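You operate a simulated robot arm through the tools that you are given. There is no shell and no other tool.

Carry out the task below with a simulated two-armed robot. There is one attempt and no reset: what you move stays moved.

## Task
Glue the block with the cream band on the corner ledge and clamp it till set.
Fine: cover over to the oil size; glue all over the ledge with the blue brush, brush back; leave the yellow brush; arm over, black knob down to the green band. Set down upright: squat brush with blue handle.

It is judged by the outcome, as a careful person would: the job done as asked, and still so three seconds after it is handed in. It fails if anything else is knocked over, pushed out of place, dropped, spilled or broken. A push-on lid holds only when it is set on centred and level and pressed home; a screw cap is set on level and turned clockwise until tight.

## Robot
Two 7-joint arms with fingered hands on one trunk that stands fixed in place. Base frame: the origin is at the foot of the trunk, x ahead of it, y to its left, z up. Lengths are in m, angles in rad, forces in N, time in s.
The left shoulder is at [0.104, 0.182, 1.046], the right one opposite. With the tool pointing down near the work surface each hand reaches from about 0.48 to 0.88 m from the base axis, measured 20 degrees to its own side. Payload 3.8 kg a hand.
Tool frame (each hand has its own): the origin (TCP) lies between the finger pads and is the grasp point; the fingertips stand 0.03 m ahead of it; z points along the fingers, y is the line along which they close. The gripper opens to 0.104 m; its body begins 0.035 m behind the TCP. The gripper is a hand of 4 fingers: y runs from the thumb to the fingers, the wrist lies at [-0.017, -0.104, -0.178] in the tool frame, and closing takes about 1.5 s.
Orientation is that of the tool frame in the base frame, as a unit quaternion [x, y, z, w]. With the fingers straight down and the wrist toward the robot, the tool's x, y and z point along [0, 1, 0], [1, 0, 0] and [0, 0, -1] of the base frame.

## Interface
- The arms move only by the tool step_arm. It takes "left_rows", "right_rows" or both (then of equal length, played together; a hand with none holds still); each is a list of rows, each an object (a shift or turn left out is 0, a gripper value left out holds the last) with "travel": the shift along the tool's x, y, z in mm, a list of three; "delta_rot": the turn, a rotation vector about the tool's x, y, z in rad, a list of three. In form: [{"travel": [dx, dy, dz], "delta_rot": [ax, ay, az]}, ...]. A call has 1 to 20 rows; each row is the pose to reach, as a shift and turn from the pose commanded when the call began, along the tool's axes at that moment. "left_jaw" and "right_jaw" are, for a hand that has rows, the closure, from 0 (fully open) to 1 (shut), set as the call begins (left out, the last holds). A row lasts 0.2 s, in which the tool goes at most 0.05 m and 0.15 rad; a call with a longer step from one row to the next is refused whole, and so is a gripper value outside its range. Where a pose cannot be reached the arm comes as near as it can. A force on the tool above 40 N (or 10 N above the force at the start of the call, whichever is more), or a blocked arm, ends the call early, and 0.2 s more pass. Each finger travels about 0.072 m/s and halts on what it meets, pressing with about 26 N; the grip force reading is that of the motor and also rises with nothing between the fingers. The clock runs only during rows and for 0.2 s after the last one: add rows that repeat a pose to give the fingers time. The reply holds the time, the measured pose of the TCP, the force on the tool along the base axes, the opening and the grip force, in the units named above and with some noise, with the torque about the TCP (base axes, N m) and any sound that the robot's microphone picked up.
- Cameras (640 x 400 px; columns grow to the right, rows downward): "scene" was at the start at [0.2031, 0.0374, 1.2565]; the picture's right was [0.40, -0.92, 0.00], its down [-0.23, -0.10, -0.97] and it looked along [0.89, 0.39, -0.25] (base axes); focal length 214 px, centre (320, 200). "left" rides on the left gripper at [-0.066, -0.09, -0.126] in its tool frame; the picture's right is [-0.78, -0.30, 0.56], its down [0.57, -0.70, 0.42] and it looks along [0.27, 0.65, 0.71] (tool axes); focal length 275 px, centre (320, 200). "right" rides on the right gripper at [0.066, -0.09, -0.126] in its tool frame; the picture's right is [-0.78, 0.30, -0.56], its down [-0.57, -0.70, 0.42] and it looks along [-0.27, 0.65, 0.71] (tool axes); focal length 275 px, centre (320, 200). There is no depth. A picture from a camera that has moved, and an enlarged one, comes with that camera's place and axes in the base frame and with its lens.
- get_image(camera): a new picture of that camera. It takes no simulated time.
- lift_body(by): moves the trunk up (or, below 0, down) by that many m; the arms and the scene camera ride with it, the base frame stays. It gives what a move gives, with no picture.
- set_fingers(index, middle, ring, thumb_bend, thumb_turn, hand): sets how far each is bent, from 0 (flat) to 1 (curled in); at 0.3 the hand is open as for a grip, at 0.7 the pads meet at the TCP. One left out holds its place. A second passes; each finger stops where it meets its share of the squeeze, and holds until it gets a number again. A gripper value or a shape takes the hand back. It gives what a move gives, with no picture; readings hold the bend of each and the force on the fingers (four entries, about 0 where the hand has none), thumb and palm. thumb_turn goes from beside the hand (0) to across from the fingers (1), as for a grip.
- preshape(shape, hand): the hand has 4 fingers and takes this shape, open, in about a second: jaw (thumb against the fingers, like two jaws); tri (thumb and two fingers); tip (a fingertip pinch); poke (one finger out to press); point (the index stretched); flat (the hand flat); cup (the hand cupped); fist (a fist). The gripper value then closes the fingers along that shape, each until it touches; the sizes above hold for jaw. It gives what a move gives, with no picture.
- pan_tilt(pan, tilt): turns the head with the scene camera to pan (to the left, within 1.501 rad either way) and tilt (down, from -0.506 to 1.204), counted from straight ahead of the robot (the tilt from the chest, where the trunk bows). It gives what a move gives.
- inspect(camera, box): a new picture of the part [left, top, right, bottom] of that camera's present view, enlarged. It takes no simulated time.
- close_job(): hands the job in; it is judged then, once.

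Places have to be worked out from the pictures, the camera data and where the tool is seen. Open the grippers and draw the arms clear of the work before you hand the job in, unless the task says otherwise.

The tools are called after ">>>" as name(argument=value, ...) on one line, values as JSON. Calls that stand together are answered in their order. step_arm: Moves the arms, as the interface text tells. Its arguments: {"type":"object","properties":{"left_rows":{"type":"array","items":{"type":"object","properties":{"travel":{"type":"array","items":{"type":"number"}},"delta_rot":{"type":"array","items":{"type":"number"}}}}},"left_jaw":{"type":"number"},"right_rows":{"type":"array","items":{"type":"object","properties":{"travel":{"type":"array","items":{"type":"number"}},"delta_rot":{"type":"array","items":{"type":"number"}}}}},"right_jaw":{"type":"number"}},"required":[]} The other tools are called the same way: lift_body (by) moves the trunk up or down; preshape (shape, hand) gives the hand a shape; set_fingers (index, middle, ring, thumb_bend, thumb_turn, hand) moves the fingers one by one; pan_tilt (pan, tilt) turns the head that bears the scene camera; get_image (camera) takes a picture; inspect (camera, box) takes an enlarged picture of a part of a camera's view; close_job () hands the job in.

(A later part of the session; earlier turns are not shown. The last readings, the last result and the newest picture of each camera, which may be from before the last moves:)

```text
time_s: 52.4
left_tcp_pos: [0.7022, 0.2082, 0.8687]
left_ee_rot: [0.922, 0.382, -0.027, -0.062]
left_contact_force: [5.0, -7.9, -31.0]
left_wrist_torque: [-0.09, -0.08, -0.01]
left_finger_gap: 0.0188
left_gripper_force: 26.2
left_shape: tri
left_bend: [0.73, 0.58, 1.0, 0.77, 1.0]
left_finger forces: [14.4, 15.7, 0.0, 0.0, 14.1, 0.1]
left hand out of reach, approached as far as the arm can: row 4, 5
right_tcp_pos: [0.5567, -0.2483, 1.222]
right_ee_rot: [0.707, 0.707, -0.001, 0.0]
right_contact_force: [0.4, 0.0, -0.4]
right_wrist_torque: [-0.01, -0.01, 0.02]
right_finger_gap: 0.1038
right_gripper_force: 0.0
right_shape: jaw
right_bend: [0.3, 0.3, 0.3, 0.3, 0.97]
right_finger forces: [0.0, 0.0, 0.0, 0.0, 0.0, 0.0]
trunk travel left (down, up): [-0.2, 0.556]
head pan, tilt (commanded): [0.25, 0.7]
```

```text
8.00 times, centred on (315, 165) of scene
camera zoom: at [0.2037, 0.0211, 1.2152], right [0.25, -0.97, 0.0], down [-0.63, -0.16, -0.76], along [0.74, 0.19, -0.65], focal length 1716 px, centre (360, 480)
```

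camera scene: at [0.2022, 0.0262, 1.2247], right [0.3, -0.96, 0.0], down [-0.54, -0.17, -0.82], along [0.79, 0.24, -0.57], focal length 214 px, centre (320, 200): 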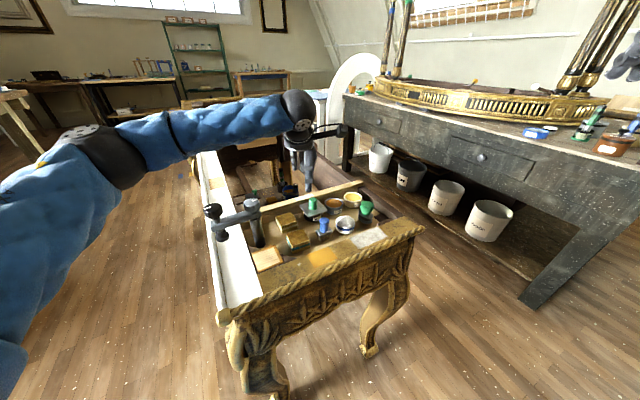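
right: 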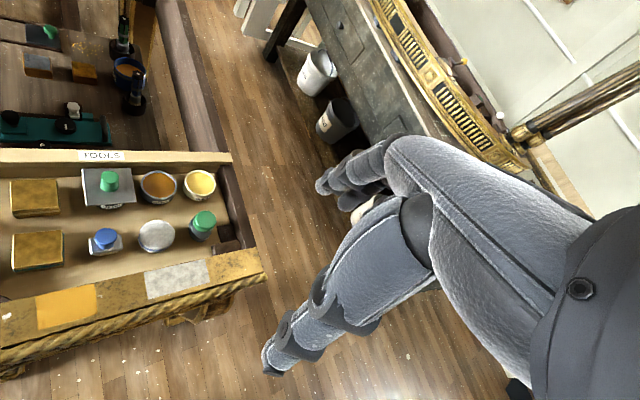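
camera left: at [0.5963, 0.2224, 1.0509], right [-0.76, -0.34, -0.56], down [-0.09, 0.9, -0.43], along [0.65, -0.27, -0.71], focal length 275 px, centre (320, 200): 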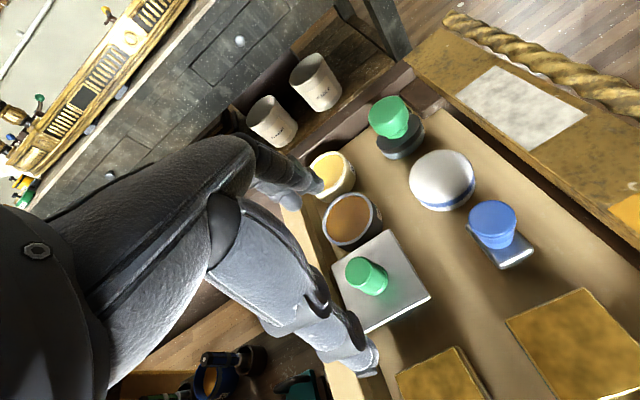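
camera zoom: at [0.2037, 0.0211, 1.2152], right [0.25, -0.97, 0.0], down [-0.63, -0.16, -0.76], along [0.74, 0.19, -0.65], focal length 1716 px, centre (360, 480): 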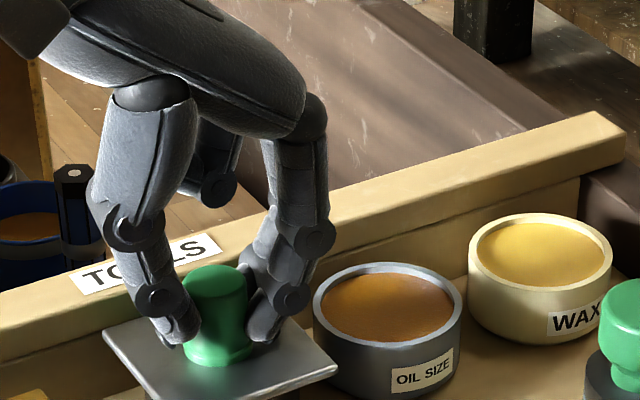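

Still held at 31 N. I relax the pull, open the fingers and look carefully whether the lid moved at all.

>>> step_arm(left_rows=[{"travel": [0, 0, 4], "delta_rot": [-0.06, 0, 0]}, {"travel": [0, 0, 6], "delta_rot": [-0.11, 0, 0]}, {"travel": [0, 0, 6], "delta_rot": [-0.11, 0, 0]}])

>>> step_arm(left_rows=[{"travel": [0, 0, 0]}, {"travel": [0, 0, 0]}, {"travel": [0, 0, 0]}, {"travel": [0, 0, -20]}, {"travel": [0, 0, -50]}, {"travel": [0, 0, -80]}], left_jaw=0.5)

>>> inspect(camera="scene", box=[280, 145, 350, 195])

>>> inspect(camera="left", box=[300, 160, 480, 350])

```text
time_s: 53.2
left_tcp_pos: [0.7011, 0.2099, 0.8683]
left_ee_rot: [0.924, 0.383, -0.005, -0.008]
left_contact_force: [-1.0, -2.8, -17.6]
left_wrist_torque: [0.1, 0.18, -0.05]
left_finger_gap: 0.0191
left_gripper_force: 26.0
left_shape: tri
left_bend: [0.73, 0.58, 1.0, 0.78, 1.0]
left_finger forces: [13.1, 12.3, 0.0, 0.0, 18.5, 0.0]
right_tcp_pos: [0.555, -0.2474, 1.2245]
right_ee_rot: [0.707, 0.707, -0.001, 0.0]
right_contact_force: [0.3, 0.1, 0.1]
right_wrist_torque: [-0.02, -0.03, -0.03]
right_finger_gap: 0.1038
right_gripper_force: 0.1
right_shape: jaw
right_bend: [0.3, 0.3, 0.3, 0.3, 0.97]
right_finger forces: [0.1, 0.0, 0.0, 0.0, 0.0, 0.0]
trunk travel left (down, up): [-0.2, 0.556]
head pan, tilt (commanded): [0.25, 0.7]
```

```text
time_s: 54.6
left_tcp_pos: [0.7023, 0.2067, 0.9497]
left_ee_rot: [0.923, 0.384, -0.003, -0.008]
left_contact_force: [0.0, -0.3, 0.1]
left_wrist_torque: [-0.01, 0.01, 0.0]
left_finger_gap: 0.0517
left_gripper_force: 0.0
left_shape: tri
left_bend: [0.74, 0.45, 0.99, 0.69, 1.0]
left_finger forces: [0.1, 0.0, 0.0, 0.0, 0.1, 0.0]
right_tcp_pos: [0.5514, -0.2484, 1.2235]
right_ee_rot: [0.707, 0.707, 0.0, 0.001]
right_contact_force: [0.5, -0.1, 0.0]
right_wrist_torque: [-0.05, -0.01, -0.01]
right_finger_gap: 0.1039
right_gripper_force: 0.1
right_shape: jaw
right_bend: [0.3, 0.3, 0.3, 0.3, 0.97]
right_finger forces: [0.0, 0.0, 0.0, 0.1, 0.0, 0.0]
trunk travel left (down, up): [-0.2, 0.556]
head pan, tilt (commanded): [0.25, 0.7]
```

```text
8.00 times, centred on (315, 170) of scene
camera zoom: at [0.1994, 0.0209, 1.2163], right [0.25, -0.97, 0.0], down [-0.62, -0.16, -0.76], along [0.74, 0.19, -0.64], focal length 1716 px, centre (360, 440)
```

zoom: 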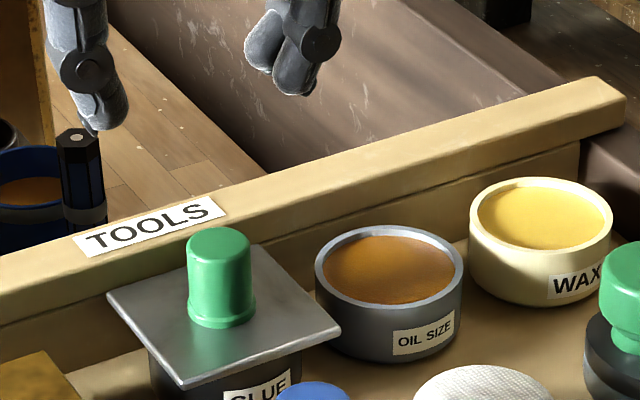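

```text
2.11 times, centred on (390, 255) of left
camera zoom: at [0.5942, 0.2226, 1.0765], right [-0.76, -0.33, -0.55], down [-0.1, 0.91, -0.41], along [0.64, -0.26, -0.72], focal length 580 px, centre (173, 84)
```

zoom: 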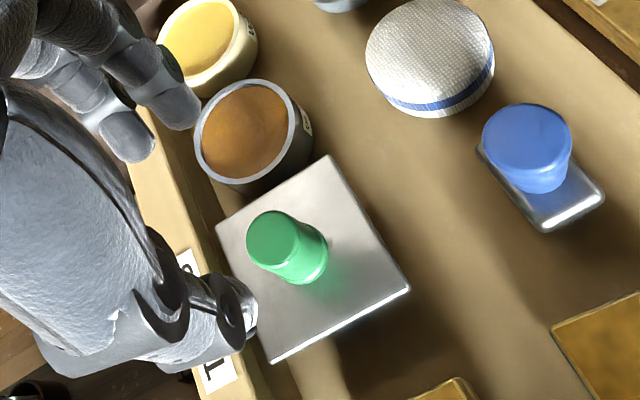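

The lid shifted ~1.5 mm and turned ~2°, so it isn't welded but still holds on. I want a flatter side view of the lid/board, so I raise the hand and lower the trunk 0.2 m to bring the head camera lower.

>>> step_arm(left_rows=[{"travel": [0, -10, -45]}, {"travel": [0, -20, -90]}, {"travel": [0, -30, -135]}, {"travel": [0, -40, -180]}, {"travel": [0, -40, -200]}])

>>> lift_body(by=-0.19)

>>> pan_tilt(pan=0.25, tilt=0.5)

>>> get_image(camera="scene")

```text
time_s: 55.8
left_tcp_pos: [0.6693, 0.2423, 1.1355]
left_ee_rot: [0.923, 0.384, -0.003, -0.007]
left_contact_force: [0.2, 0.3, -0.1]
left_wrist_torque: [0.05, -0.03, -0.05]
left_finger_gap: 0.0518
left_gripper_force: 0.1
left_shape: tri
left_bend: [0.74, 0.44, 0.99, 0.68, 1.0]
left_finger forces: [0.0, 0.0, 0.0, 0.1, 0.1, 0.0]
left hand out of reach, approached as far as the arm can: row 4, 5
right_tcp_pos: [0.551, -0.2481, 1.2252]
right_ee_rot: [0.707, 0.707, 0.001, 0.0]
right_contact_force: [0.2, -0.2, 0.6]
right_wrist_torque: [-0.01, 0.0, 0.0]
right_finger_gap: 0.1038
right_gripper_force: 0.1
right_shape: jaw
right_bend: [0.3, 0.3, 0.3, 0.3, 0.97]
right_finger forces: [0.0, 0.0, 0.0, 0.0, 0.0, 0.0]
trunk travel left (down, up): [-0.2, 0.556]
head pan, tilt (commanded): [0.25, 0.7]
```

```text
time_s: 57.9
left_tcp_pos: [0.6701, 0.2396, 0.9451]
left_ee_rot: [0.923, 0.384, -0.002, -0.008]
left_contact_force: [-0.6, 0.0, 0.6]
left_wrist_torque: [0.03, -0.01, 0.0]
left_finger_gap: 0.0518
left_gripper_force: 0.0
left_shape: tri
left_bend: [0.74, 0.44, 0.99, 0.68, 1.0]
left_finger forces: [0.0, 0.0, 0.0, 0.0, 0.0, 0.0]
right_tcp_pos: [0.5518, -0.2492, 1.0342]
right_ee_rot: [0.707, 0.707, 0.0, 0.0]
right_contact_force: [-0.3, -0.1, -0.8]
right_wrist_torque: [0.01, -0.03, 0.01]
right_finger_gap: 0.1034
right_gripper_force: 0.0
right_shape: jaw
right_bend: [0.3, 0.3, 0.3, 0.3, 0.97]
right_finger forces: [0.0, 0.0, 0.1, 0.0, 0.1, 0.1]
trunk travel left (down, up): [-0.01, 0.746]
head pan, tilt (commanded): [0.25, 0.7]
```

```text
time_s: 58.6
left_tcp_pos: [0.671, 0.2413, 0.9423]
left_ee_rot: [0.923, 0.384, -0.003, -0.008]
left_contact_force: [-0.7, -0.3, -0.1]
left_wrist_torque: [-0.04, -0.01, -0.01]
left_finger_gap: 0.0522
left_gripper_force: 0.1
left_shape: tri
left_bend: [0.74, 0.44, 0.99, 0.68, 1.0]
left_finger forces: [0.1, 0.0, 0.0, 0.0, 0.0, 0.1]
right_tcp_pos: [0.5529, -0.2485, 1.0322]
right_ee_rot: [0.707, 0.708, 0.001, 0.0]
right_contact_force: [-0.1, 0.2, 0.0]
right_wrist_torque: [0.01, -0.03, -0.01]
right_finger_gap: 0.1035
right_gripper_force: 0.1
right_shape: jaw
right_bend: [0.3, 0.3, 0.3, 0.3, 0.97]
right_finger forces: [0.0, 0.0, 0.1, 0.0, 0.0, 0.0]
trunk travel left (down, up): [-0.01, 0.746]
head pan, tilt (commanded): [0.25, 0.499]
```

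```text
taken
camera scene: at [0.3196, 0.0226, 1.0319], right [0.25, -0.97, 0.0], down [-0.46, -0.12, -0.88], along [0.85, 0.22, -0.48], focal length 214 px, centre (320, 200)
```

scene: 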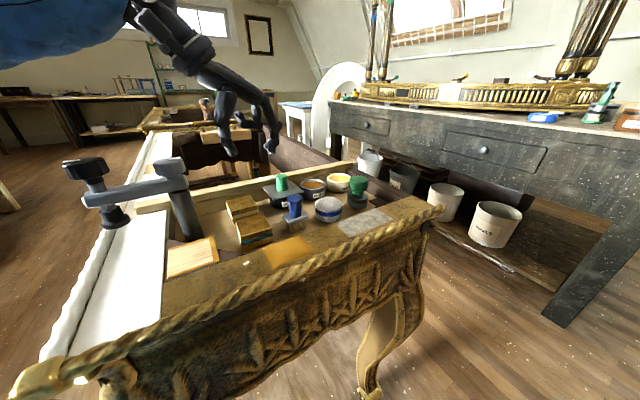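

Camera is now at (0.32,0.02,1.03), a lower view. I zoom on the glue pot, oil size, clamp and brush from here.

>>> inspect(camera="scene", box=[260, 165, 335, 215])

>>> inspect(camera="scene", box=[50, 145, 230, 280])

>>> inspect(camera="scene", box=[270, 165, 390, 245])

```text
8.00 times, centred on (298, 190) of scene
camera zoom: at [0.3196, 0.0226, 1.0319], right [0.25, -0.97, 0.0], down [-0.46, -0.12, -0.88], along [0.85, 0.22, -0.48], focal length 1716 px, centre (500, 280)
```

zoom: 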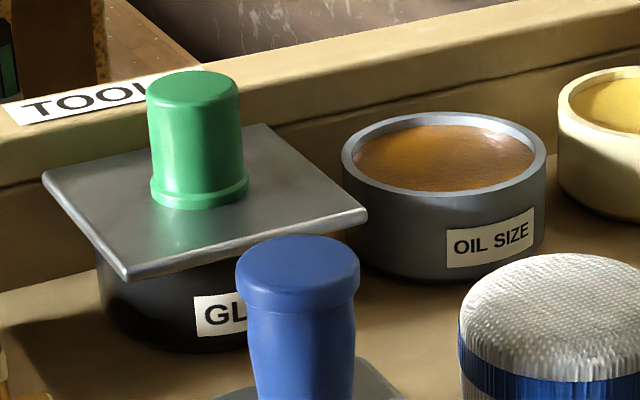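

```text
2.96 times, centred on (140, 212) of scene
camera zoom: at [0.3196, 0.0226, 1.0319], right [0.25, -0.97, 0.0], down [-0.46, -0.12, -0.88], along [0.85, 0.22, -0.48], focal length 636 px, centre (853, 163)
```

zoom: 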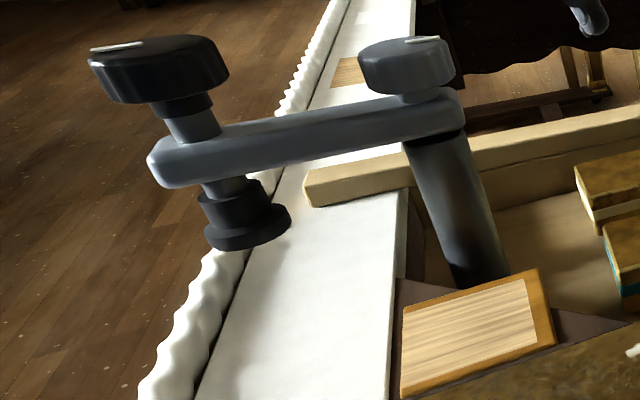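

```text
5.00 times, centred on (330, 205) of scene
camera zoom: at [0.3196, 0.0226, 1.0319], right [0.25, -0.97, 0.0], down [-0.46, -0.12, -0.88], along [0.85, 0.22, -0.48], focal length 1072 px, centre (270, 175)
```

zoom: 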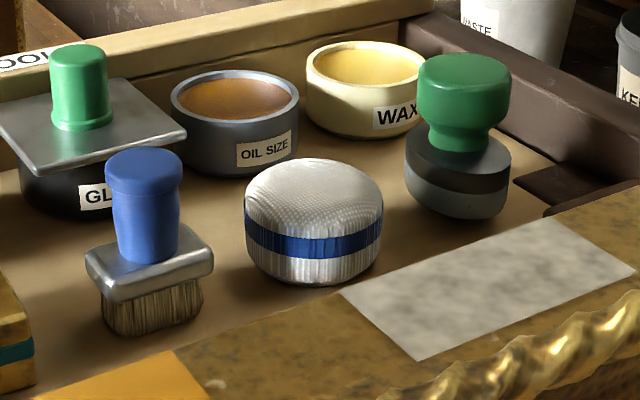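

I examine the plate's back edge against the divider board: maybe it is caught under a lip of the board.

>>> inspect(camera="scene", box=[262, 170, 312, 205])

>>> inspect(camera="left", box=[250, 150, 450, 330])

```text
11.43 times, centred on (287, 188) of scene
camera zoom: at [0.3196, 0.0226, 1.0319], right [0.25, -0.97, 0.0], down [-0.46, -0.12, -0.88], along [0.85, 0.22, -0.48], focal length 2451 px, centre (697, 343)
```

zoom: 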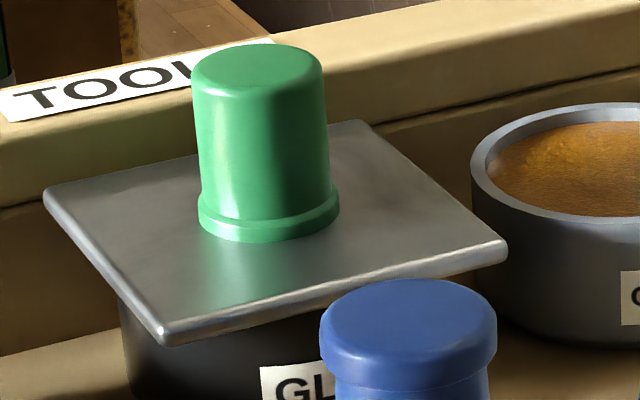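

```text
2.22 times, centred on (350, 240) of left
camera zoom: at [0.5623, 0.2566, 1.0702], right [-0.76, -0.33, -0.55], down [-0.1, 0.91, -0.41], along [0.64, -0.26, -0.72], focal length 612 px, centre (253, 111)
```

zoom: 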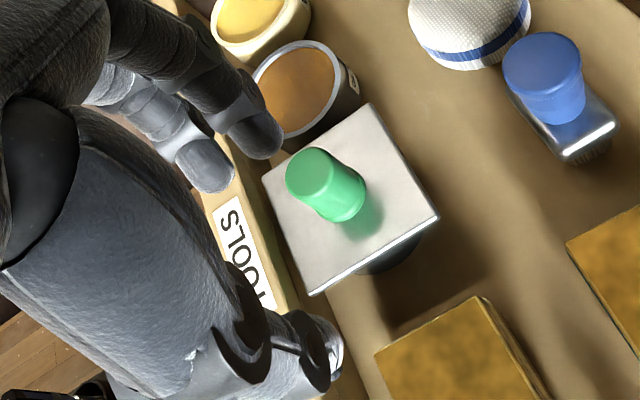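

No lip: the plate sits in front of the board. I'll pry instead: only the thumb extended, hooked under the plate's free corner that points toward me (overhang ≈19 mm). I curl the fingers, rotate to yaw 0 and look.

>>> set_fingers(hand="left", index=1.0, middle=1.0, ring=1.0, thumb_bend=0.5, thumb_turn=1.0)

>>> step_arm(left_rows=[{"travel": [-4, 6, 0], "delta_rot": [-0.003, 0, -0.131]}, {"travel": [-8, 12, 0], "delta_rot": [-0.006, 0, -0.262]}, {"travel": [-12, 18, 0], "delta_rot": [-0.009, 0, -0.393]}, {"travel": [-16, 24, 0], "delta_rot": [-0.012, 0, -0.524]}, {"travel": [-19, 30, 0], "delta_rot": [-0.015, 0, -0.655]}, {"travel": [-19, 32, 0], "delta_rot": [-0.017, 0, -0.785]}, {"travel": [-19, 32, 0], "delta_rot": [-0.017, 0, -0.785]}])

>>> inspect(camera="scene", box=[220, 90, 360, 210])

>>> get_image(camera="left")

```text
time_s: 59.6
left_tcp_pos: [0.6699, 0.2412, 0.9439]
left_ee_rot: [0.923, 0.384, -0.003, -0.008]
left_contact_force: [0.6, -0.6, 0.5]
left_wrist_torque: [0.0, 0.0, -0.01]
left_finger_gap: 0.0539
left_gripper_force: 0.1
left_shape: fingers
left_bend: [1.0, 1.0, 1.0, 0.5, 1.0]
left_finger forces: [0.0, 0.0, 0.0, 0.0, 0.0, 0.0]
right_tcp_pos: [0.5523, -0.2486, 1.0329]
right_ee_rot: [0.707, 0.707, 0.0, -0.001]
right_contact_force: [-0.5, -0.5, 0.1]
right_wrist_torque: [0.01, 0.01, 0.01]
right_finger_gap: 0.1036
right_gripper_force: 0.0
right_shape: jaw
right_bend: [0.3, 0.3, 0.3, 0.3, 0.97]
right_finger forces: [0.0, 0.0, 0.1, 0.1, 0.0, 0.0]
trunk travel left (down, up): [-0.01, 0.746]
head pan, tilt (commanded): [0.25, 0.499]
```

```text
time_s: 61.2
left_tcp_pos: [0.6791, 0.2056, 0.9437]
left_ee_rot: [0.707, 0.707, 0.004, -0.001]
left_contact_force: [0.1, -0.1, 0.3]
left_wrist_torque: [0.01, 0.0, 0.0]
left_finger_gap: 0.054
left_gripper_force: 0.1
left_shape: fingers
left_bend: [1.0, 1.0, 1.0, 0.5, 1.0]
left_finger forces: [0.0, 0.0, 0.1, 0.1, 0.1, 0.0]
right_tcp_pos: [0.5525, -0.2484, 1.0344]
right_ee_rot: [0.707, 0.707, 0.0, 0.001]
right_contact_force: [-0.2, -0.3, 0.1]
right_wrist_torque: [0.0, 0.0, -0.03]
right_finger_gap: 0.1034
right_gripper_force: 0.0
right_shape: jaw
right_bend: [0.3, 0.3, 0.3, 0.3, 0.97]
right_finger forces: [0.0, 0.0, 0.0, 0.1, 0.1, 0.0]
trunk travel left (down, up): [-0.01, 0.746]
head pan, tilt (commanded): [0.25, 0.499]
```

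```text
3.33 times, centred on (290, 150) of scene
camera zoom: at [0.3196, 0.0225, 1.032], right [0.25, -0.97, 0.0], down [-0.46, -0.12, -0.88], along [0.85, 0.22, -0.48], focal length 715 px, centre (420, 367)
```

zoom: 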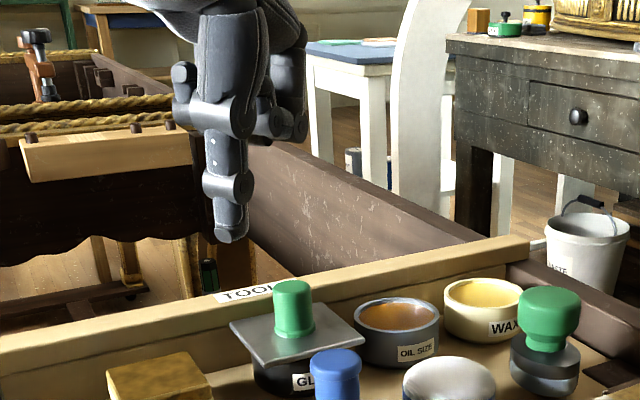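

```text
taken
camera left: at [0.5903, 0.1383, 1.0673], right [-0.29, -0.77, -0.56], down [-0.7, 0.57, -0.42], along [0.65, 0.27, -0.71], focal length 275 px, centre (320, 200)
```

left: 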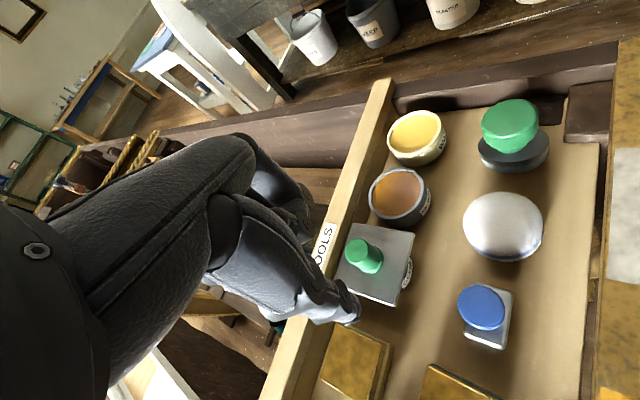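

The thumb extends cleanly, but at bend 0.5 it is too straight to hook, and the curled fingers would be near the knob. I bend the thumb more and view its shape.

>>> set_fingers(hand="left", thumb_bend=0.85)

>>> inspect(camera="scene", box=[220, 90, 360, 210])

>>> get_image(camera="left")

>>> get_image(camera="right")

```text
time_s: 62.2
left_tcp_pos: [0.6795, 0.2035, 0.9435]
left_ee_rot: [0.707, 0.707, 0.004, -0.002]
left_contact_force: [0.3, 0.3, 0.6]
left_wrist_torque: [0.01, 0.02, 0.01]
left_finger_gap: 0.0377
left_gripper_force: 0.0
left_shape: fingers
left_bend: [1.0, 1.0, 1.0, 0.82, 1.0]
left_finger forces: [0.0, 0.1, 0.1, 0.1, 0.0, 0.0]
right_tcp_pos: [0.5525, -0.2476, 1.0336]
right_ee_rot: [0.707, 0.707, 0.0, 0.0]
right_contact_force: [0.4, 0.2, 0.1]
right_wrist_torque: [-0.03, 0.03, -0.01]
right_finger_gap: 0.1037
right_gripper_force: 0.0
right_shape: jaw
right_bend: [0.3, 0.3, 0.3, 0.3, 0.97]
right_finger forces: [0.0, 0.0, 0.1, 0.0, 0.1, 0.0]
trunk travel left (down, up): [-0.01, 0.746]
head pan, tilt (commanded): [0.25, 0.499]
```

```text
3.33 times, centred on (290, 150) of scene
camera zoom: at [0.3197, 0.0225, 1.032], right [0.25, -0.97, 0.0], down [-0.46, -0.12, -0.88], along [0.85, 0.22, -0.48], focal length 715 px, centre (420, 367)
```

zoom: 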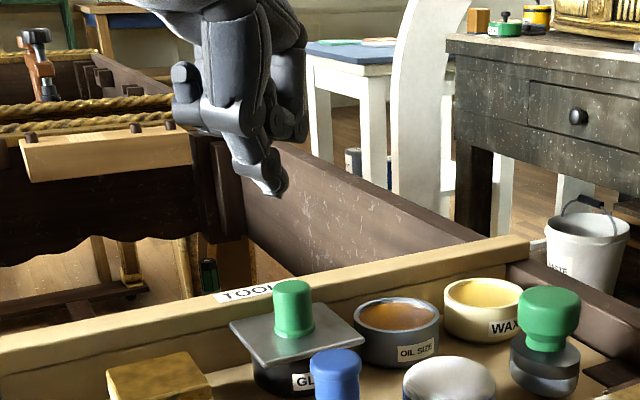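

```text
taken
camera left: at [0.5904, 0.1386, 1.0672], right [-0.29, -0.77, -0.56], down [-0.7, 0.57, -0.42], along [0.65, 0.27, -0.71], focal length 275 px, centre (320, 200)
```

left: 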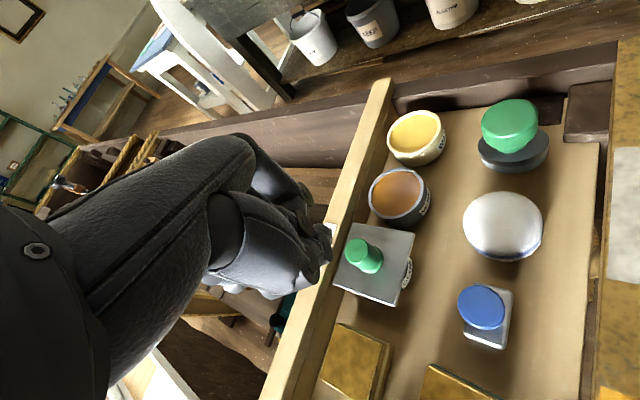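

```text
taken
camera right: at [0.4622, -0.1834, 1.1595], right [0.3, -0.78, 0.56], down [-0.7, -0.57, -0.42], along [0.65, -0.27, -0.71], focal length 275 px, centre (320, 200)
```

right: 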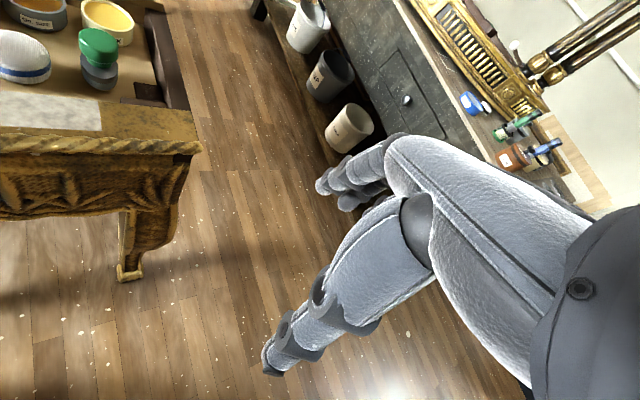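

A strongly bent thumb gets too short. Better idea: pinch the plate's left and right edges near its front corners and lift, levering it up from the front. I take the tip shape, turn to yaw −45° and check the finger positions in free air.

>>> preshape(hand="left", shape="tip")

>>> step_arm(left_rows=[{"travel": [-3, 0, 0], "delta_rot": [0, 0, 0.131]}, {"travel": [-6, 0, 0], "delta_rot": [0, 0, 0.262]}, {"travel": [-9, 0, 0], "delta_rot": [0, 0, 0.393]}, {"travel": [-12, 0, 0], "delta_rot": [0, 0, 0.524]}, {"travel": [-14, 0, 0], "delta_rot": [0, 0, 0.655]}, {"travel": [-14, 0, 0], "delta_rot": [0, 0, 0.785]}, {"travel": [-14, 0, 0], "delta_rot": [0, 0, 0.785]}, {"travel": [-14, 0, 0], "delta_rot": [0, 0, 0.785]}], left_jaw=0.26)

>>> get_image(camera="left")

>>> inspect(camera="scene", box=[220, 90, 360, 210])

```text
time_s: 63.1
left_tcp_pos: [0.6791, 0.2051, 0.9432]
left_ee_rot: [0.706, 0.708, 0.003, 0.0]
left_contact_force: [-0.6, -0.5, -0.5]
left_wrist_torque: [0.01, 0.01, -0.02]
left_finger_gap: 0.1037
left_gripper_force: 0.0
left_shape: tip
left_bend: [0.31, 0.98, 0.99, 0.3, 0.97]
left_finger forces: [0.1, 0.0, 0.0, 0.0, 0.0, 0.1]
right_tcp_pos: [0.5524, -0.2473, 1.0341]
right_ee_rot: [0.707, 0.707, 0.0, -0.001]
right_contact_force: [-0.1, 0.5, -0.3]
right_wrist_torque: [0.01, -0.01, -0.02]
right_finger_gap: 0.1039
right_gripper_force: 0.1
right_shape: jaw
right_bend: [0.3, 0.3, 0.3, 0.3, 0.97]
right_finger forces: [0.0, 0.1, 0.0, 0.1, 0.0, 0.0]
trunk travel left (down, up): [-0.01, 0.746]
head pan, tilt (commanded): [0.25, 0.499]
```

```text
time_s: 65.0
left_tcp_pos: [0.6795, 0.1911, 0.9427]
left_ee_rot: [0.924, 0.382, 0.003, -0.002]
left_contact_force: [-0.4, 0.1, 0.3]
left_wrist_torque: [0.02, -0.02, 0.0]
left_finger_gap: 0.0771
left_gripper_force: 0.2
left_shape: tip
left_bend: [0.28, 0.98, 0.99, 0.53, 0.98]
left_finger forces: [0.0, 0.0, 0.0, 0.1, 0.1, 0.0]
right_tcp_pos: [0.5534, -0.2491, 1.0334]
right_ee_rot: [0.707, 0.707, 0.0, 0.0]
right_contact_force: [-0.6, -0.5, 0.2]
right_wrist_torque: [0.0, 0.0, -0.01]
right_finger_gap: 0.1038
right_gripper_force: 0.0
right_shape: jaw
right_bend: [0.3, 0.3, 0.3, 0.3, 0.97]
right_finger forces: [0.0, 0.1, 0.0, 0.0, 0.1, 0.0]
trunk travel left (down, up): [-0.01, 0.746]
head pan, tilt (commanded): [0.25, 0.499]
```

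```text
taken
camera left: at [0.5698, 0.2073, 1.0678], right [-0.76, -0.34, -0.56], down [-0.09, 0.9, -0.42], along [0.65, -0.27, -0.71], focal length 275 px, centre (320, 200)
```

left: 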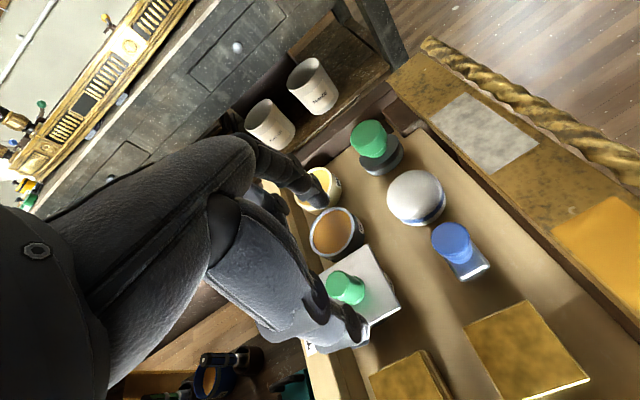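

```text
3.33 times, centred on (290, 150) of scene
camera zoom: at [0.3197, 0.0225, 1.032], right [0.25, -0.97, 0.0], down [-0.46, -0.12, -0.88], along [0.85, 0.22, -0.48], focal length 715 px, centre (420, 367)
```

zoom: 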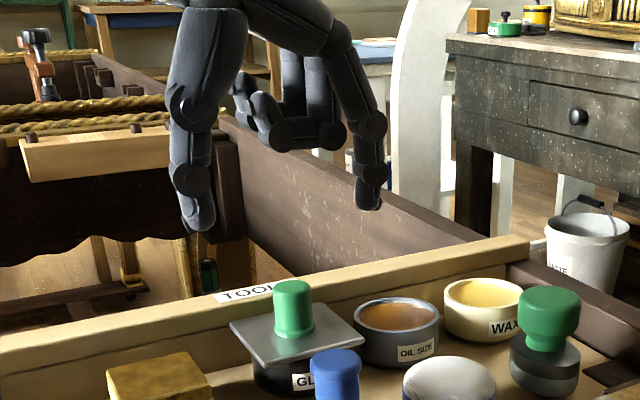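

Before forcing the lid, I test a simpler possibility: that the cover slides or turns rather than lifts. I regrip the knob with the tri shape, starting above it.

>>> preshape(hand="left", shape="tri")

>>> step_arm(left_rows=[{"travel": [15, 5, 0]}, {"travel": [30, 9.6, 0]}, {"travel": [30, 9.6, 0]}, {"travel": [30, 9.6, 0]}, {"travel": [30, 9.6, 0]}, {"travel": [30, 9.6, 0]}], left_jaw=0.6)

>>> inspect(camera="scene", box=[240, 120, 340, 210])

```text
time_s: 65.8
left_tcp_pos: [0.6795, 0.1909, 0.9429]
left_ee_rot: [0.924, 0.383, 0.003, -0.002]
left_contact_force: [-0.6, -0.3, -0.2]
left_wrist_torque: [0.01, 0.04, -0.02]
left_finger_gap: 0.1039
left_gripper_force: 0.1
left_shape: tri
left_bend: [0.3, 0.3, 0.99, 0.3, 0.97]
left_finger forces: [0.0, 0.0, 0.0, 0.0, 0.0, 0.1]
right_tcp_pos: [0.5529, -0.2481, 1.0339]
right_ee_rot: [0.707, 0.707, 0.0, 0.0]
right_contact_force: [1.0, 0.4, -0.3]
right_wrist_torque: [0.0, -0.01, 0.0]
right_finger_gap: 0.1036
right_gripper_force: 0.0
right_shape: jaw
right_bend: [0.3, 0.3, 0.3, 0.3, 0.97]
right_finger forces: [0.0, 0.1, 0.0, 0.0, 0.1, 0.0]
trunk travel left (down, up): [-0.01, 0.746]
head pan, tilt (commanded): [0.25, 0.499]
```

```text
time_s: 67.2
left_tcp_pos: [0.707, 0.2059, 0.9436]
left_ee_rot: [0.923, 0.384, 0.004, -0.002]
left_contact_force: [0.4, -1.0, 0.0]
left_wrist_torque: [0.03, 0.03, 0.02]
left_finger_gap: 0.0421
left_gripper_force: 0.1
left_shape: tri
left_bend: [0.74, 0.49, 0.99, 0.72, 1.0]
left_finger forces: [0.0, 0.0, 0.0, 0.1, 0.0, 0.1]
right_tcp_pos: [0.5535, -0.2476, 1.0344]
right_ee_rot: [0.707, 0.707, 0.0, 0.001]
right_contact_force: [0.3, -0.8, 0.4]
right_wrist_torque: [0.04, -0.02, -0.01]
right_finger_gap: 0.1036
right_gripper_force: 0.0
right_shape: jaw
right_bend: [0.3, 0.3, 0.3, 0.3, 0.97]
right_finger forces: [0.1, 0.0, 0.0, 0.0, 0.1, 0.0]
trunk travel left (down, up): [-0.01, 0.746]
head pan, tilt (commanded): [0.25, 0.499]
```

```text
4.44 times, centred on (290, 165) of scene
camera zoom: at [0.3197, 0.0226, 1.032], right [0.25, -0.97, 0.0], down [-0.46, -0.12, -0.88], along [0.85, 0.22, -0.48], focal length 953 px, centre (453, 356)
```

zoom: 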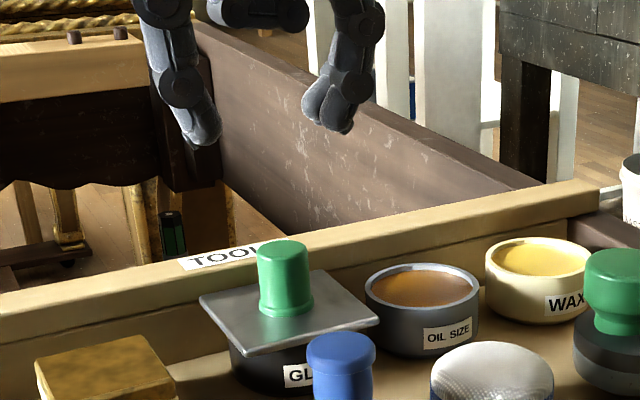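

Aligned above the knob. I descend to z≈0.863 and close.

>>> step_arm(left_rows=[{"travel": [0, 0, 30]}, {"travel": [0, 0, 60]}, {"travel": [0, 0, 80]}, {"travel": [0, 0, 80]}])

>>> step_arm(left_rows=[{"travel": [0, 0, 0]}, {"travel": [0, 0, 0]}, {"travel": [0, 0, 0]}, {"travel": [0, 0, 0]}, {"travel": [0, 0, 0]}, {"travel": [0, 0, 0]}], left_jaw=1.0)

>>> inspect(camera="scene", box=[260, 160, 335, 215])

```text
time_s: 68.2
left_tcp_pos: [0.7084, 0.2073, 0.8625]
left_ee_rot: [0.923, 0.384, 0.002, -0.002]
left_contact_force: [0.7, 0.2, 0.0]
left_wrist_torque: [-0.02, 0.01, -0.04]
left_finger_gap: 0.0419
left_gripper_force: 0.1
left_shape: tri
left_bend: [0.74, 0.49, 0.99, 0.72, 1.0]
left_finger forces: [0.0, 0.0, 0.0, 0.0, 0.0, 0.0]
right_tcp_pos: [0.5537, -0.2486, 1.0341]
right_ee_rot: [0.707, 0.707, 0.0, -0.001]
right_contact_force: [0.0, -1.5, 0.0]
right_wrist_torque: [0.0, 0.04, 0.01]
right_finger_gap: 0.1038
right_gripper_force: 0.1
right_shape: jaw
right_bend: [0.3, 0.3, 0.3, 0.3, 0.97]
right_finger forces: [0.1, 0.0, 0.0, 0.0, 0.0, 0.1]
trunk travel left (down, up): [-0.01, 0.746]
head pan, tilt (commanded): [0.25, 0.499]
```

```text
time_s: 69.7
left_tcp_pos: [0.7076, 0.2064, 0.8621]
left_ee_rot: [0.923, 0.384, 0.002, -0.003]
left_contact_force: [0.6, -0.3, -2.7]
left_wrist_torque: [0.01, -0.01, -0.03]
left_finger_gap: 0.0145
left_gripper_force: 25.8
left_shape: tri
left_bend: [0.73, 0.67, 1.0, 0.74, 1.0]
left_finger forces: [12.3, 10.3, 0.0, 0.0, 22.1, 0.0]
right_tcp_pos: [0.553, -0.2482, 1.0342]
right_ee_rot: [0.707, 0.707, 0.0, 0.001]
right_contact_force: [0.0, 0.3, 0.0]
right_wrist_torque: [-0.02, -0.01, -0.02]
right_finger_gap: 0.1037
right_gripper_force: 0.0
right_shape: jaw
right_bend: [0.3, 0.3, 0.3, 0.3, 0.97]
right_finger forces: [0.0, 0.0, 0.0, 0.1, 0.0, 0.1]
trunk travel left (down, up): [-0.01, 0.746]
head pan, tilt (commanded): [0.25, 0.499]
```

```text
7.27 times, centred on (298, 188) of scene
camera zoom: at [0.32, 0.0227, 1.0318], right [0.25, -0.97, 0.0], down [-0.46, -0.12, -0.88], along [0.85, 0.22, -0.48], focal length 1560 px, centre (484, 291)
```

zoom: 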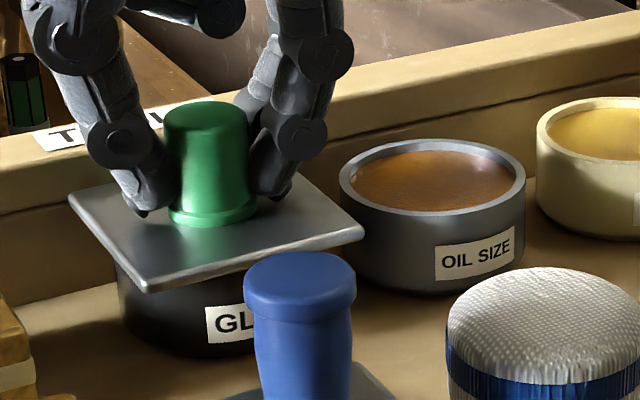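

Good grip at the base of the knob. I apply a light lift (5 mm commanded) plus a small twist to see whether the lid yields.

>>> step_arm(left_rows=[{"travel": [0, 0, -3], "delta_rot": [0, 0, 0.06]}, {"travel": [0, 0, -5], "delta_rot": [0, 0, 0.12]}, {"travel": [0, 0, -5], "delta_rot": [0, 0, 0.18]}])

>>> inspect(camera="scene", box=[260, 160, 335, 215])

```text
time_s: 70.5
left_tcp_pos: [0.7095, 0.2067, 0.865]
left_ee_rot: [0.954, 0.299, 0.0, -0.003]
left_contact_force: [1.1, 0.5, -21.7]
left_wrist_torque: [-0.02, -0.09, 0.13]
left_finger_gap: 0.0131
left_gripper_force: 26.2
left_shape: tri
left_bend: [0.72, 0.68, 1.0, 0.74, 0.99]
left_finger forces: [13.7, 10.9, 0.0, 0.0, 20.8, 0.1]
right_tcp_pos: [0.555, -0.2471, 1.0326]
right_ee_rot: [0.707, 0.707, -0.002, -0.002]
right_contact_force: [-0.1, 0.5, -0.3]
right_wrist_torque: [0.03, -0.01, -0.02]
right_finger_gap: 0.104
right_gripper_force: 0.0
right_shape: jaw
right_bend: [0.3, 0.3, 0.3, 0.3, 0.97]
right_finger forces: [0.0, 0.0, 0.1, 0.0, 0.0, 0.0]
trunk travel left (down, up): [-0.01, 0.746]
head pan, tilt (commanded): [0.25, 0.499]
```

```text
7.27 times, centred on (298, 188) of scene
camera zoom: at [0.3217, 0.0232, 1.031], right [0.25, -0.97, 0.0], down [-0.47, -0.12, -0.88], along [0.85, 0.22, -0.48], focal length 1560 px, centre (484, 291)
```

zoom: 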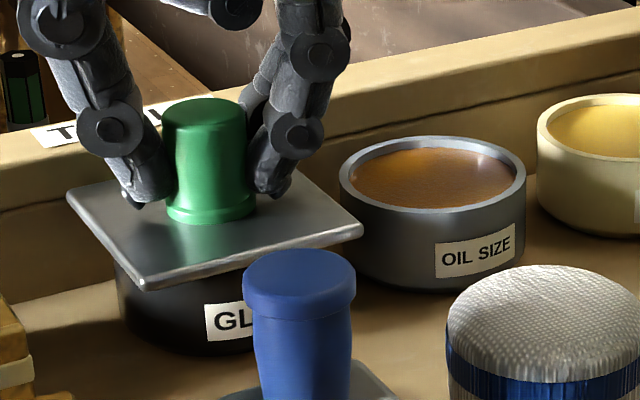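

No yield to twist either (knob slips in the fingers at 0.13 N·m). I release and rise, then prepare an edge pinch: index and thumb straddling the plate near its front, middle and ring kept flat out of the way.

>>> step_arm(left_rows=[{"travel": [0, 0, 2]}, {"travel": [0, 0, 2]}, {"travel": [0, 0, 2]}, {"travel": [0, 0, -15], "delta_rot": [0, 0, -0.05]}, {"travel": [0, 0, -40], "delta_rot": [0, 0, -0.12]}, {"travel": [0, 0, -70], "delta_rot": [0, 0, -0.18]}, {"travel": [0, 0, -75], "delta_rot": [0, 0, -0.18]}], left_jaw=0.5)

>>> set_fingers(hand="left", index=0.28, middle=0.0, ring=0.0, thumb_bend=0.5, thumb_turn=1.0)

>>> get_image(camera="left")

>>> inspect(camera="scene", box=[220, 90, 380, 215])

```text
time_s: 72.0
left_tcp_pos: [0.7081, 0.2048, 0.9431]
left_ee_rot: [0.923, 0.384, 0.003, -0.003]
left_contact_force: [-0.6, 0.0, -0.1]
left_wrist_torque: [-0.02, -0.01, -0.02]
left_finger_gap: 0.0514
left_gripper_force: 0.0
left_shape: tri
left_bend: [0.74, 0.45, 0.99, 0.69, 1.0]
left_finger forces: [0.1, 0.1, 0.1, 0.0, 0.0, 0.0]
right_tcp_pos: [0.5519, -0.2482, 1.0338]
right_ee_rot: [0.707, 0.707, 0.0, 0.0]
right_contact_force: [0.6, 0.3, -0.2]
right_wrist_torque: [-0.02, 0.0, 0.0]
right_finger_gap: 0.1037
right_gripper_force: 0.0
right_shape: jaw
right_bend: [0.3, 0.3, 0.3, 0.3, 0.97]
right_finger forces: [0.0, 0.0, 0.1, 0.0, 0.0, 0.0]
trunk travel left (down, up): [-0.01, 0.746]
head pan, tilt (commanded): [0.25, 0.499]
```

```text
time_s: 73.0
left_tcp_pos: [0.7079, 0.2054, 0.9433]
left_ee_rot: [0.923, 0.384, 0.003, -0.002]
left_contact_force: [-0.6, -0.3, -0.8]
left_wrist_torque: [0.01, -0.01, 0.0]
left_finger_gap: 0.0818
left_gripper_force: 0.1
left_shape: fingers
left_bend: [0.28, 0.0, 0.0, 0.5, 1.0]
left_finger forces: [0.1, 0.0, 0.0, 0.0, 0.0, 0.1]
right_tcp_pos: [0.5525, -0.2484, 1.0343]
right_ee_rot: [0.707, 0.707, 0.0, 0.0]
right_contact_force: [-0.4, 0.4, 0.5]
right_wrist_torque: [0.02, 0.0, -0.04]
right_finger_gap: 0.1034
right_gripper_force: 0.1
right_shape: jaw
right_bend: [0.3, 0.3, 0.3, 0.3, 0.97]
right_finger forces: [0.1, 0.0, 0.0, 0.1, 0.0, 0.0]
trunk travel left (down, up): [-0.01, 0.746]
head pan, tilt (commanded): [0.25, 0.499]
```

```text
taken
camera left: at [0.5981, 0.2213, 1.0682], right [-0.76, -0.34, -0.56], down [-0.09, 0.9, -0.42], along [0.65, -0.27, -0.71], focal length 275 px, centre (320, 200)
```

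left: 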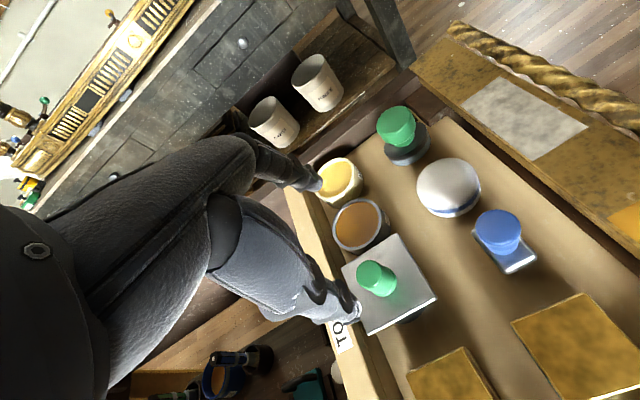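

```text
3.20 times, centred on (300, 152) of scene
camera zoom: at [0.3197, 0.0226, 1.032], right [0.25, -0.97, 0.0], down [-0.46, -0.12, -0.88], along [0.85, 0.22, -0.48], focal length 686 px, centre (384, 352)
```

zoom: 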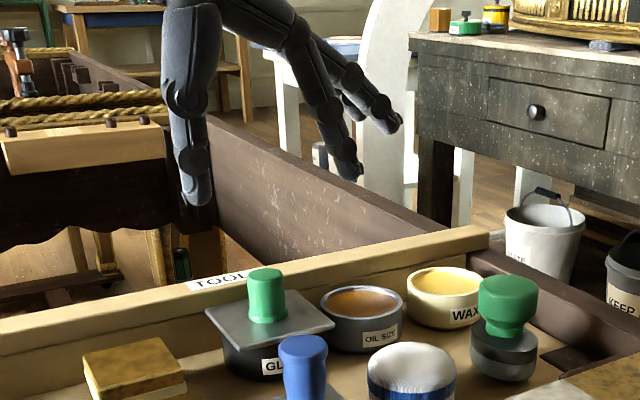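

I open the thumb slightly more, shift so thumb and index straddle the plate, and descend to just above plate level for a check.

>>> set_fingers(hand="left", thumb_bend=0.42)

>>> step_arm(left_rows=[{"travel": [-8, -6, 0]}, {"travel": [-8, -6, 35]}, {"travel": [-8, -6, 66]}, {"travel": [-8, -6, 66]}])

>>> inspect(camera="scene", box=[250, 140, 350, 215])

>>> inspect(camera="left", box=[250, 130, 450, 360])

```text
time_s: 74.0
left_tcp_pos: [0.7076, 0.2047, 0.9432]
left_ee_rot: [0.923, 0.384, 0.003, -0.002]
left_contact_force: [0.2, -0.4, -0.5]
left_wrist_torque: [-0.01, 0.02, 0.04]
left_finger_gap: 0.0919
left_gripper_force: 0.1
left_shape: fingers
left_bend: [0.28, 0.0, 0.0, 0.42, 0.99]
left_finger forces: [0.0, 0.1, 0.0, 0.1, 0.0, 0.0]
right_tcp_pos: [0.5526, -0.2477, 1.0339]
right_ee_rot: [0.707, 0.707, 0.0, 0.0]
right_contact_force: [0.5, -0.1, -0.7]
right_wrist_torque: [0.01, 0.0, 0.0]
right_finger_gap: 0.1037
right_gripper_force: 0.1
right_shape: jaw
right_bend: [0.3, 0.3, 0.3, 0.3, 0.97]
right_finger forces: [0.0, 0.0, 0.0, 0.0, 0.1, 0.0]
trunk travel left (down, up): [-0.01, 0.746]
head pan, tilt (commanded): [0.25, 0.499]
```

```text
time_s: 75.0
left_tcp_pos: [0.6978, 0.2034, 0.8773]
left_ee_rot: [0.923, 0.384, 0.003, -0.001]
left_contact_force: [0.3, -0.2, -0.6]
left_wrist_torque: [-0.02, -0.01, 0.0]
left_finger_gap: 0.0918
left_gripper_force: 0.1
left_shape: fingers
left_bend: [0.28, 0.0, 0.0, 0.42, 0.99]
left_finger forces: [0.1, 0.0, 0.0, 0.1, 0.1, 0.0]
right_tcp_pos: [0.5524, -0.2484, 1.0339]
right_ee_rot: [0.707, 0.708, -0.001, 0.001]
right_contact_force: [0.8, -0.1, -0.1]
right_wrist_torque: [-0.01, 0.04, 0.02]
right_finger_gap: 0.1038
right_gripper_force: 0.1
right_shape: jaw
right_bend: [0.3, 0.3, 0.3, 0.3, 0.97]
right_finger forces: [0.0, 0.1, 0.0, 0.0, 0.1, 0.0]
trunk travel left (down, up): [-0.01, 0.746]
head pan, tilt (commanded): [0.25, 0.499]
```

```text
5.33 times, centred on (300, 178) of scene
camera zoom: at [0.3196, 0.0226, 1.032], right [0.25, -0.97, 0.0], down [-0.46, -0.12, -0.88], along [0.85, 0.22, -0.48], focal length 1144 px, centre (427, 320)
```

zoom: 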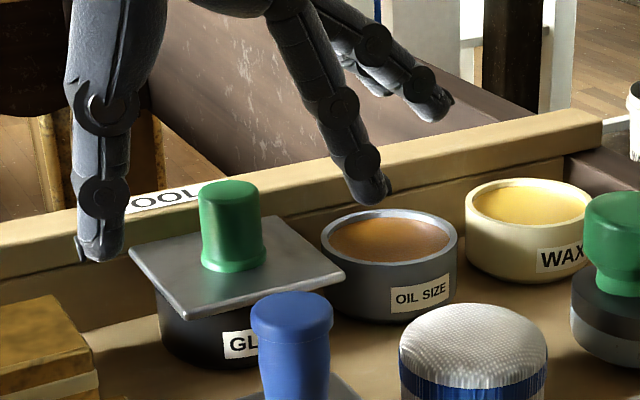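

```text
1.74 times, centred on (350, 245) of left
camera zoom: at [0.5872, 0.2198, 1.0018], right [-0.76, -0.34, -0.56], down [-0.09, 0.9, -0.42], along [0.65, -0.27, -0.71], focal length 479 px, centre (268, 122)
```

zoom: 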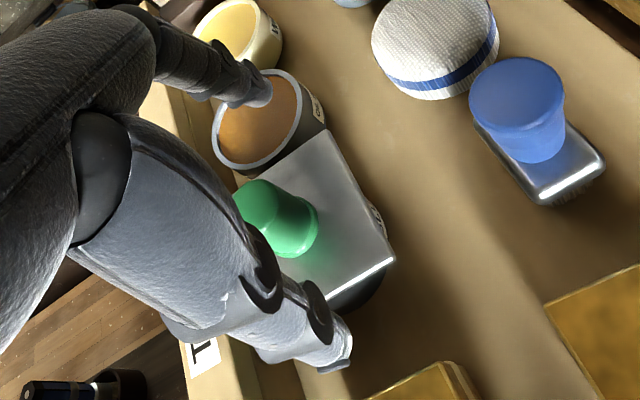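

Index would come down on the oil-size rim and the thumb is close to the cream block; I narrow both fingers a bit and shift forward 6 mm, then recheck.

>>> set_fingers(hand="left", index=0.37, thumb_bend=0.46)

>>> step_arm(left_rows=[{"travel": [-6, 0, 0]}, {"travel": [-6, 0, 0]}])

>>> inspect(camera="scene", box=[250, 140, 350, 215])

>>> inspect(camera="left", box=[250, 130, 450, 360])

```text
time_s: 76.0
left_tcp_pos: [0.6976, 0.2031, 0.8779]
left_ee_rot: [0.924, 0.383, 0.003, -0.002]
left_contact_force: [0.6, -0.4, 0.0]
left_wrist_torque: [0.02, 0.0, -0.02]
left_finger_gap: 0.0763
left_gripper_force: 0.1
left_shape: fingers
left_bend: [0.37, 0.0, 0.0, 0.46, 0.99]
left_finger forces: [0.0, 0.0, 0.0, 0.1, 0.0, 0.0]
right_tcp_pos: [0.5528, -0.2497, 1.0343]
right_ee_rot: [0.707, 0.707, 0.0, 0.0]
right_contact_force: [0.0, 0.1, 0.7]
right_wrist_torque: [-0.01, -0.02, -0.01]
right_finger_gap: 0.1037
right_gripper_force: 0.1
right_shape: jaw
right_bend: [0.3, 0.3, 0.3, 0.3, 0.97]
right_finger forces: [0.1, 0.1, 0.0, 0.1, 0.0, 0.0]
trunk travel left (down, up): [-0.01, 0.746]
head pan, tilt (commanded): [0.25, 0.499]
```

```text
time_s: 76.7
left_tcp_pos: [0.6934, 0.1993, 0.8769]
left_ee_rot: [0.924, 0.383, 0.002, -0.003]
left_contact_force: [0.4, 0.2, -0.2]
left_wrist_torque: [0.0, 0.01, -0.03]
left_finger_gap: 0.0764
left_gripper_force: 0.1
left_shape: fingers
left_bend: [0.37, 0.0, 0.0, 0.46, 0.99]
left_finger forces: [0.1, 0.0, 0.0, 0.0, 0.1, 0.1]
right_tcp_pos: [0.5528, -0.2489, 1.0337]
right_ee_rot: [0.707, 0.707, 0.0, 0.0]
right_contact_force: [-0.4, 0.2, 0.2]
right_wrist_torque: [-0.01, 0.01, -0.01]
right_finger_gap: 0.1038
right_gripper_force: 0.0
right_shape: jaw
right_bend: [0.3, 0.3, 0.3, 0.3, 0.97]
right_finger forces: [0.0, 0.0, 0.0, 0.1, 0.0, 0.0]
trunk travel left (down, up): [-0.01, 0.746]
head pan, tilt (commanded): [0.25, 0.499]
```

```text
5.33 times, centred on (300, 178) of scene
camera zoom: at [0.3197, 0.0225, 1.032], right [0.25, -0.97, 0.0], down [-0.46, -0.12, -0.88], along [0.85, 0.22, -0.48], focal length 1144 px, centre (427, 320)
```

zoom: 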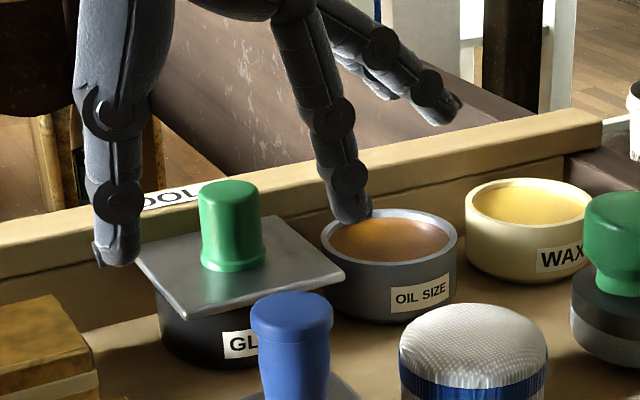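

```text
1.74 times, centred on (350, 245) of left
camera zoom: at [0.5833, 0.2155, 1.0016], right [-0.76, -0.34, -0.56], down [-0.09, 0.9, -0.42], along [0.65, -0.27, -0.71], focal length 479 px, centre (268, 122)
```

zoom: 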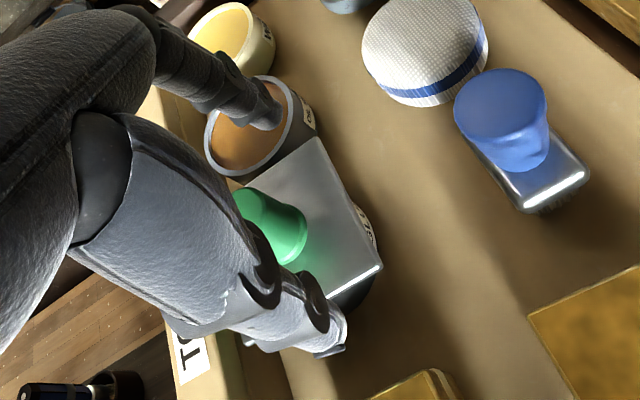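

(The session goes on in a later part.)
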